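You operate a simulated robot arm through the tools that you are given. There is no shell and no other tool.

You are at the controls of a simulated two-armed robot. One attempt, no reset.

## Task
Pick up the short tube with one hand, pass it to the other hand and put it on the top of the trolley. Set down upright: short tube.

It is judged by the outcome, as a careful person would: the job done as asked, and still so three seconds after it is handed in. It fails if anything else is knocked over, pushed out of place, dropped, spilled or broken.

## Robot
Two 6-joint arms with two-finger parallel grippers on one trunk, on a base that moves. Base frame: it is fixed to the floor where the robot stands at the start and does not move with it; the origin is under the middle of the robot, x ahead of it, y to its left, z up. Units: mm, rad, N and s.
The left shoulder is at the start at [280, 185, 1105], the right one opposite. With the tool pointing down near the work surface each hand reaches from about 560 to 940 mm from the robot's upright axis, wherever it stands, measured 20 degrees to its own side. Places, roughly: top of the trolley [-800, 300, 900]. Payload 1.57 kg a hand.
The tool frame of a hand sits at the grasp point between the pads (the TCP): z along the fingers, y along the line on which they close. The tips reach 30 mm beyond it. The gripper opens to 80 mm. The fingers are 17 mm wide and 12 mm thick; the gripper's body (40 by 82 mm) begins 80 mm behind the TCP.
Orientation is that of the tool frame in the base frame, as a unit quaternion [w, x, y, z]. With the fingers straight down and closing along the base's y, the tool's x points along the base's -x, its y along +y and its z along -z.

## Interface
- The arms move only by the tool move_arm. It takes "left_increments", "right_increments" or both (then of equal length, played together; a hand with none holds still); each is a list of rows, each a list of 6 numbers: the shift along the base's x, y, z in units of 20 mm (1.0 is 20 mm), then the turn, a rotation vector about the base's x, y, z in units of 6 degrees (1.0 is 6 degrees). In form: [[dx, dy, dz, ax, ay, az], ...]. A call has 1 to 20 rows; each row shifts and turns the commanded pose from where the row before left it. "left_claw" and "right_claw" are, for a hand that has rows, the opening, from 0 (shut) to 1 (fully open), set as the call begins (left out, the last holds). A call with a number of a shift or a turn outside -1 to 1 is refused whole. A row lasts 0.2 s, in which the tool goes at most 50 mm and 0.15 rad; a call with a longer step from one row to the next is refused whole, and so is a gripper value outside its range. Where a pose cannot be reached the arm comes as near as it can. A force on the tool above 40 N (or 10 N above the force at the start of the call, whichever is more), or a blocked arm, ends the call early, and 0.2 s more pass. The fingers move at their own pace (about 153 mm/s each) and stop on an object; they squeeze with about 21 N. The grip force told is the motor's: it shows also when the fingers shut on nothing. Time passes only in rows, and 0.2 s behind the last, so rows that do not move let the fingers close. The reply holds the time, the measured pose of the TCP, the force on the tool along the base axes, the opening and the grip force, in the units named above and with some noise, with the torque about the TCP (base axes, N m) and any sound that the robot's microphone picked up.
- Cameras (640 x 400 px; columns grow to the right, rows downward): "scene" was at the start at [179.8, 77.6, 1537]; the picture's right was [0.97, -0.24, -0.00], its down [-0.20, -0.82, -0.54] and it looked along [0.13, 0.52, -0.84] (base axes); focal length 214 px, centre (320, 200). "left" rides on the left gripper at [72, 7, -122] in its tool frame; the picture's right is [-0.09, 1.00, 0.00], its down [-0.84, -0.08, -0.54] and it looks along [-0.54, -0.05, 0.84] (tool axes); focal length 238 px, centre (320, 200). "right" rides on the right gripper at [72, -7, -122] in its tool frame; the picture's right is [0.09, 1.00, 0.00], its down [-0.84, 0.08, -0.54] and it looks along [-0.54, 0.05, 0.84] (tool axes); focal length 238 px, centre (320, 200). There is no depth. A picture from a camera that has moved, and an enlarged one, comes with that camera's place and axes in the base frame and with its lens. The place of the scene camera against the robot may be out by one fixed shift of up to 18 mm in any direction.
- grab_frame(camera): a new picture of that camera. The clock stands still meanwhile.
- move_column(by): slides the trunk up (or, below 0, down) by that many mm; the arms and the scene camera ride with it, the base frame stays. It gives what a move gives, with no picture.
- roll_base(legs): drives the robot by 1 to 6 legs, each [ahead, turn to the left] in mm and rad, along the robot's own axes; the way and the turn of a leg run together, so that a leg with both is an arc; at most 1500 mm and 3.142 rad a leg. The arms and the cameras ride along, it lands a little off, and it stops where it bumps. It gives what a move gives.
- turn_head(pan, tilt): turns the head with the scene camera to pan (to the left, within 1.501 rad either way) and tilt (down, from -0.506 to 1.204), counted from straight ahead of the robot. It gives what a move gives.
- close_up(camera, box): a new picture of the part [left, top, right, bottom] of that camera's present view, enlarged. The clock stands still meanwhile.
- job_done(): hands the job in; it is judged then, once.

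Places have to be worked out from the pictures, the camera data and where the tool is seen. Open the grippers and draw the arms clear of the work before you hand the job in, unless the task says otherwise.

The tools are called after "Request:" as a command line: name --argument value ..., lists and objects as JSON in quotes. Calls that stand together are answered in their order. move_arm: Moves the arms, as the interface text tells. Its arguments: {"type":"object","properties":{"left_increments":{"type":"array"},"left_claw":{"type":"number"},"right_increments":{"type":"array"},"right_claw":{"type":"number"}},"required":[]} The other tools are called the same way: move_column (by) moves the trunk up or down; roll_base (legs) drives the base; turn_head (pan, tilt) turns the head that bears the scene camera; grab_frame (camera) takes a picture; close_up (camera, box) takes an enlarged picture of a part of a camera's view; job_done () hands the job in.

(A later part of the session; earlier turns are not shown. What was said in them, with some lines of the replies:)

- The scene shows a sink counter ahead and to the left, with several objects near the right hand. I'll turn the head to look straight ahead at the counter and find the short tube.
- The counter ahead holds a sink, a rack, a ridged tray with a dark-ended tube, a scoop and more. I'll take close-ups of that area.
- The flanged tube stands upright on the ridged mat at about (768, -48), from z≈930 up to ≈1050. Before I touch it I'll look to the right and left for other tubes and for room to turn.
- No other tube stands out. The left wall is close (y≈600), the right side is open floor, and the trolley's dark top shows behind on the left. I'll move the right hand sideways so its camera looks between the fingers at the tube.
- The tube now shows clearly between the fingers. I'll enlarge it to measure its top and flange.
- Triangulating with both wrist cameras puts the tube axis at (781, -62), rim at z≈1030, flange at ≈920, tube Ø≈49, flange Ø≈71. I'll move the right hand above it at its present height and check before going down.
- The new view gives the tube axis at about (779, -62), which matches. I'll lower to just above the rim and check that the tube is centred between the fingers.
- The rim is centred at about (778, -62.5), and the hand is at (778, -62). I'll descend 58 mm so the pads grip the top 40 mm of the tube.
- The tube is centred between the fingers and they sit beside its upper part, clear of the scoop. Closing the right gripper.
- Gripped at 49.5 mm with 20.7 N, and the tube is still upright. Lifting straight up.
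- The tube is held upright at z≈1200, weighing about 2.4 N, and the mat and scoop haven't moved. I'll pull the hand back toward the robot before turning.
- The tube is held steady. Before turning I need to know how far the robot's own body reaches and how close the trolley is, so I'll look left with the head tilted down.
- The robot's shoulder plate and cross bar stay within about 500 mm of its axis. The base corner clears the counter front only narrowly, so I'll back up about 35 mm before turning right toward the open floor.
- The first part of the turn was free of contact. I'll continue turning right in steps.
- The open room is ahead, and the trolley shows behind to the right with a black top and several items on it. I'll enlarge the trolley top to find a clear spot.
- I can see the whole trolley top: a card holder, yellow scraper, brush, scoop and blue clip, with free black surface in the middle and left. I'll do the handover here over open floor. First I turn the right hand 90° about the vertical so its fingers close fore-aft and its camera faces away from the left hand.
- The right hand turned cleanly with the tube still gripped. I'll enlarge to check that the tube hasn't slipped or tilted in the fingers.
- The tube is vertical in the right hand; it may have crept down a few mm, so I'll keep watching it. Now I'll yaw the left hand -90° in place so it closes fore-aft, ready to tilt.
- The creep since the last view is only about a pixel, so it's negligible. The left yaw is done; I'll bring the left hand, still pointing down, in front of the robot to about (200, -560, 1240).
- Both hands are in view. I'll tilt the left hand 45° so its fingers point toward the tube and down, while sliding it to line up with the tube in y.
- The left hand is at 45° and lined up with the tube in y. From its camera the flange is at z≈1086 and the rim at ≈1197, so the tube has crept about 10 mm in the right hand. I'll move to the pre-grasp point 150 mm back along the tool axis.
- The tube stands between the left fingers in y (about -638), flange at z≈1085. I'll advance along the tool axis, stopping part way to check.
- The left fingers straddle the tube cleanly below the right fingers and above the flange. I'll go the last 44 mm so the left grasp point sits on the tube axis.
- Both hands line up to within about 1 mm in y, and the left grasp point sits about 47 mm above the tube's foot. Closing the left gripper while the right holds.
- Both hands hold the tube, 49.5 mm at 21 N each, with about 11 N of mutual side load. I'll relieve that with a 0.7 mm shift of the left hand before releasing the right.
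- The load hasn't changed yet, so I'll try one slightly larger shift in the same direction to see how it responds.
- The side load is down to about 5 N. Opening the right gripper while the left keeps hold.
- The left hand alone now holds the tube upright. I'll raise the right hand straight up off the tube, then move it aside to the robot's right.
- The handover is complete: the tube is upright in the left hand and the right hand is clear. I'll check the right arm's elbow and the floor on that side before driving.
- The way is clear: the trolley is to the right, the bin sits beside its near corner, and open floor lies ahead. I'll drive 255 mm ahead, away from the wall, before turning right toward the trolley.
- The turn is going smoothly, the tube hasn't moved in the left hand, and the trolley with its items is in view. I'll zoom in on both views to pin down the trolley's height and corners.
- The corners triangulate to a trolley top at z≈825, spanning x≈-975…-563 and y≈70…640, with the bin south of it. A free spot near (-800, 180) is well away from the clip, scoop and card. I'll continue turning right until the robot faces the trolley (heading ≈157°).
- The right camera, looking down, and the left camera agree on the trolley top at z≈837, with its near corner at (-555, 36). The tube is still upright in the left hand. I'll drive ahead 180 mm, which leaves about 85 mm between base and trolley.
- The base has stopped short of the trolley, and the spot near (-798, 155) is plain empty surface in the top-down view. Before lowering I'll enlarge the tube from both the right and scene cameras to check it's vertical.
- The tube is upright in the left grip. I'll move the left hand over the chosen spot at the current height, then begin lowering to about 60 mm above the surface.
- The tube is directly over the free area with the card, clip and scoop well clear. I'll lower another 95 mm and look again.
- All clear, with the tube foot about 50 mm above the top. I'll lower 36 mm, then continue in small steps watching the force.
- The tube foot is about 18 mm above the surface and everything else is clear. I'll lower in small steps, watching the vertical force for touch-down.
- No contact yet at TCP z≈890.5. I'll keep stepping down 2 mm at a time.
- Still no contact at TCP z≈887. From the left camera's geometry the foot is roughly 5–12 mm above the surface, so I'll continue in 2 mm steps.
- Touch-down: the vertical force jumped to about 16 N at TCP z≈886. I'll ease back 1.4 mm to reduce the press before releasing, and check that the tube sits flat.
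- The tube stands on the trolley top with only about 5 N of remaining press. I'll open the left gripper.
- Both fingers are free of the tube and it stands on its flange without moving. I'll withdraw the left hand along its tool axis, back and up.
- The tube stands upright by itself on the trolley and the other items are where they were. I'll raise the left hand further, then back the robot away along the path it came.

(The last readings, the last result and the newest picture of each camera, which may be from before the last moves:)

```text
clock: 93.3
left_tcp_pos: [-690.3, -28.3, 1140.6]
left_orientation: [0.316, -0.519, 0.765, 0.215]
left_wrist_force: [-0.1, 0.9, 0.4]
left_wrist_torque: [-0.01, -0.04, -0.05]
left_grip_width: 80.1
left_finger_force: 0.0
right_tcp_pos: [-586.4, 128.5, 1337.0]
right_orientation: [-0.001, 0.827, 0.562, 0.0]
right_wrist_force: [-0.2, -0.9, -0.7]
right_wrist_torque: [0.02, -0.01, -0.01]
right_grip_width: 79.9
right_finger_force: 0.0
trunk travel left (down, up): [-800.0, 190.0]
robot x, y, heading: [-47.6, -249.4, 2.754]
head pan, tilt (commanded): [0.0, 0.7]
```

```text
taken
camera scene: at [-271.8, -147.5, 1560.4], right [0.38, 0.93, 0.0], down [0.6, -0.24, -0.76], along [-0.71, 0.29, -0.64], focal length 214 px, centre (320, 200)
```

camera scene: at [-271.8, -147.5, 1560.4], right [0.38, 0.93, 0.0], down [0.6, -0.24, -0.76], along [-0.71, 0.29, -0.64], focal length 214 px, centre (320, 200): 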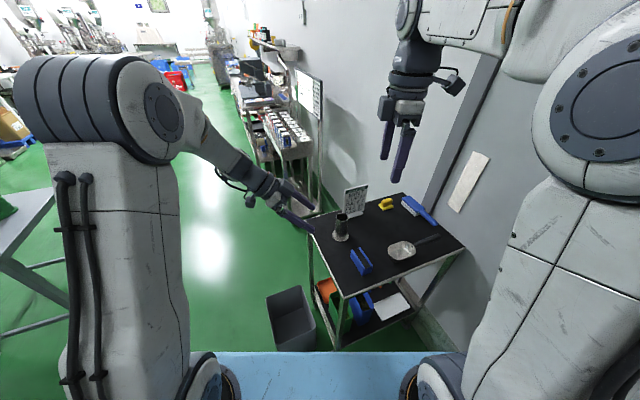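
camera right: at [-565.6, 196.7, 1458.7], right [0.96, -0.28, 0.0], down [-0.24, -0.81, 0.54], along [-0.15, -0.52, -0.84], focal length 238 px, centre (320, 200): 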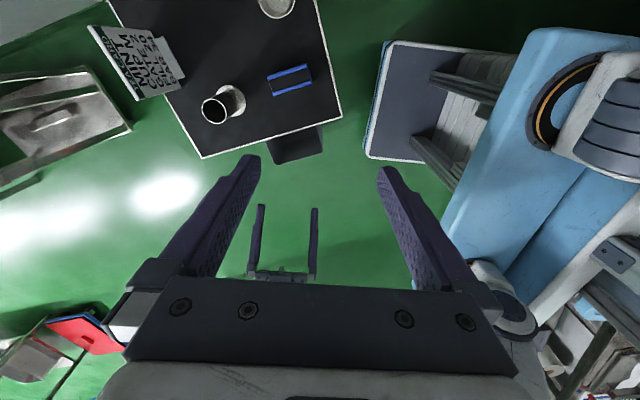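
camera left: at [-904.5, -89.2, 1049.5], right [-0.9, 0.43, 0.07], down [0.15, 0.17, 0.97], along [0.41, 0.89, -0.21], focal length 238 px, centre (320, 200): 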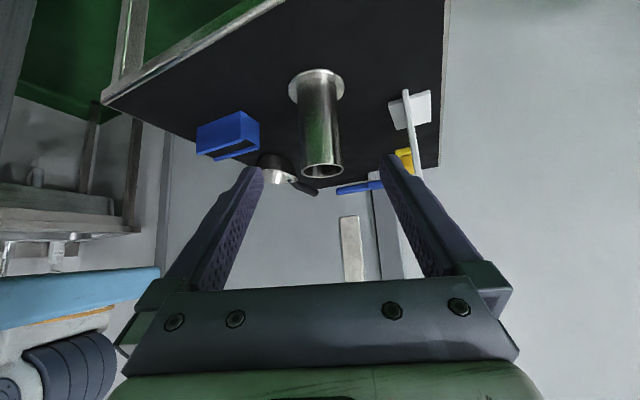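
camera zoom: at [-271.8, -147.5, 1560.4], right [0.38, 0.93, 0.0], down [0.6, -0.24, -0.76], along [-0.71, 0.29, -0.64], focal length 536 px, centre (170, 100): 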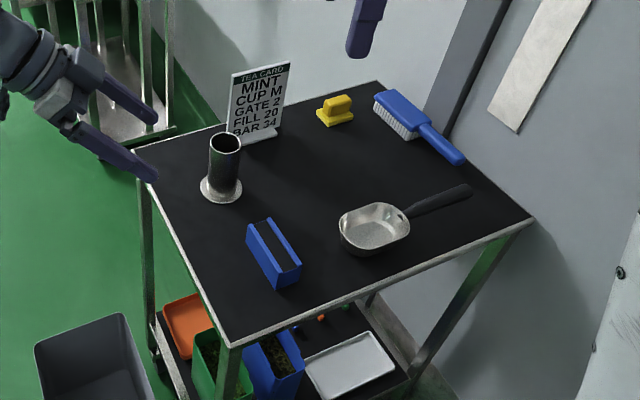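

The tube stands upright on its flange on the trolley top, with the card, clip, scoop, scraper and brush all in place. I'll turn the robot a little away, along the arc it already swept, so both arms are fully clear of the trolley, and take a last look.

Request:
roll_base --legs '[[0, 0.5]]'

Request:
turn_head --pan -0.5 --tilt 0.6

Request:
grab_frame --camera "scene"

Request:
close_up --camera "scene" --box '[260, 160, 460, 320]'

```text
clock: 95.2
left_tcp_pos: [-717.3, -363.7, 1140.3]
left_orientation: [-0.251, 0.693, -0.612, -0.287]
left_wrist_force: [1.0, -1.1, 0.0]
left_wrist_torque: [0.0, 0.01, -0.03]
left_grip_width: 80.0
left_finger_force: 0.1
right_tcp_pos: [-701.4, -176.7, 1336.8]
right_orientation: [0.0, 0.662, 0.749, 0.0]
right_wrist_force: [-0.6, 0.1, -0.1]
right_wrist_torque: [-0.02, 0.04, 0.0]
right_grip_width: 80.0
right_finger_force: 0.0
trunk travel left (down, up): [-800.0, 190.0]
robot x, y, heading: [-43.9, -247.8, -3.022]
head pan, tilt (commanded): [0.0, 0.7]
```

```text
clock: 96.1
left_tcp_pos: [-716.8, -364.7, 1140.5]
left_orientation: [-0.253, 0.692, -0.612, -0.288]
left_wrist_force: [0.2, 0.7, 1.3]
left_wrist_torque: [-0.01, 0.01, 0.02]
left_grip_width: 79.8
left_finger_force: 0.1
right_tcp_pos: [-701.3, -175.2, 1337.9]
right_orientation: [0.0, 0.662, 0.75, 0.001]
right_wrist_force: [-0.2, -0.1, -0.2]
right_wrist_torque: [0.03, -0.01, -0.01]
right_grip_width: 80.2
right_finger_force: 0.1
trunk travel left (down, up): [-800.0, 190.0]
robot x, y, heading: [-45.0, -248.9, -3.027]
head pan, tilt (commanded): [-0.499, 0.6]
```

```text
taken
camera scene: at [-285.5, -225.5, 1569.0], right [0.37, 0.93, 0.0], down [0.52, -0.21, -0.82], along [-0.77, 0.31, -0.57], focal length 214 px, centre (320, 200)
```

scene: 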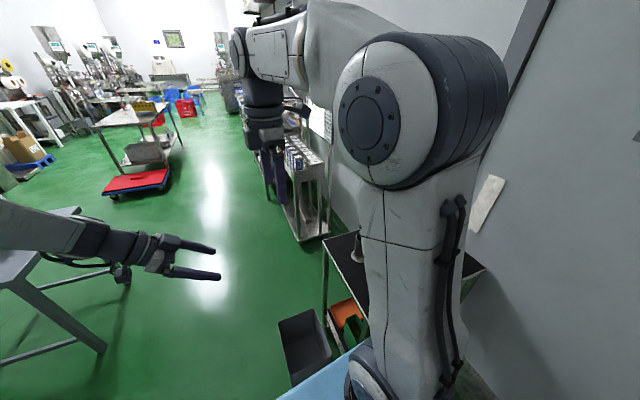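

```text
2.50 times, centred on (360, 240) of scene
camera zoom: at [-285.5, -225.5, 1569.0], right [0.37, 0.93, 0.0], down [0.52, -0.21, -0.82], along [-0.77, 0.31, -0.57], focal length 536 px, centre (220, 100)
```

zoom: 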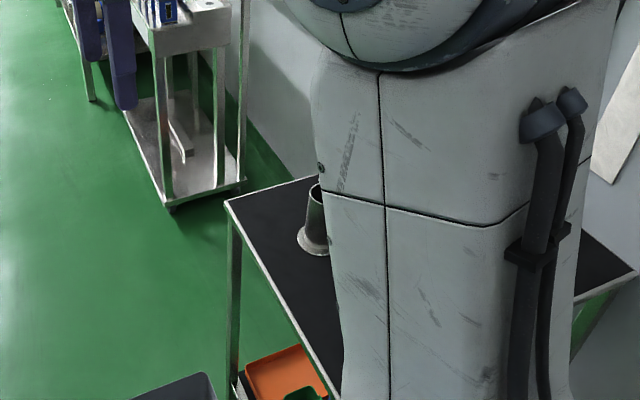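

Both grippers are open and both hands are clear of the trolley. The tube is still standing upright on its flange there, and nothing else has been disturbed, so I'm handing the job in.

Request:
job_done

```text
The job is handed in.
```

The short tube is standing upright on its flange on top of the trolley, and I've handed the job in.

I picked the tube off the ridged mat with the right hand and passed it to the left hand over open floor. I set it down in a clear spot near the trolley's left side, between the blue clip and the tea card.

In the pictures taken after release, the card, clip, scoop, scraper and brush on the trolley looked unmoved. So did the mat and scoop on the counter after the pick-up. Both grippers are open, and I backed and turned the robot away so both arms are clear.

In the very last picture the right arm hid part of the trolley top, but the tube was visible and still upright. The last full view, taken moments earlier, showed everything in place.
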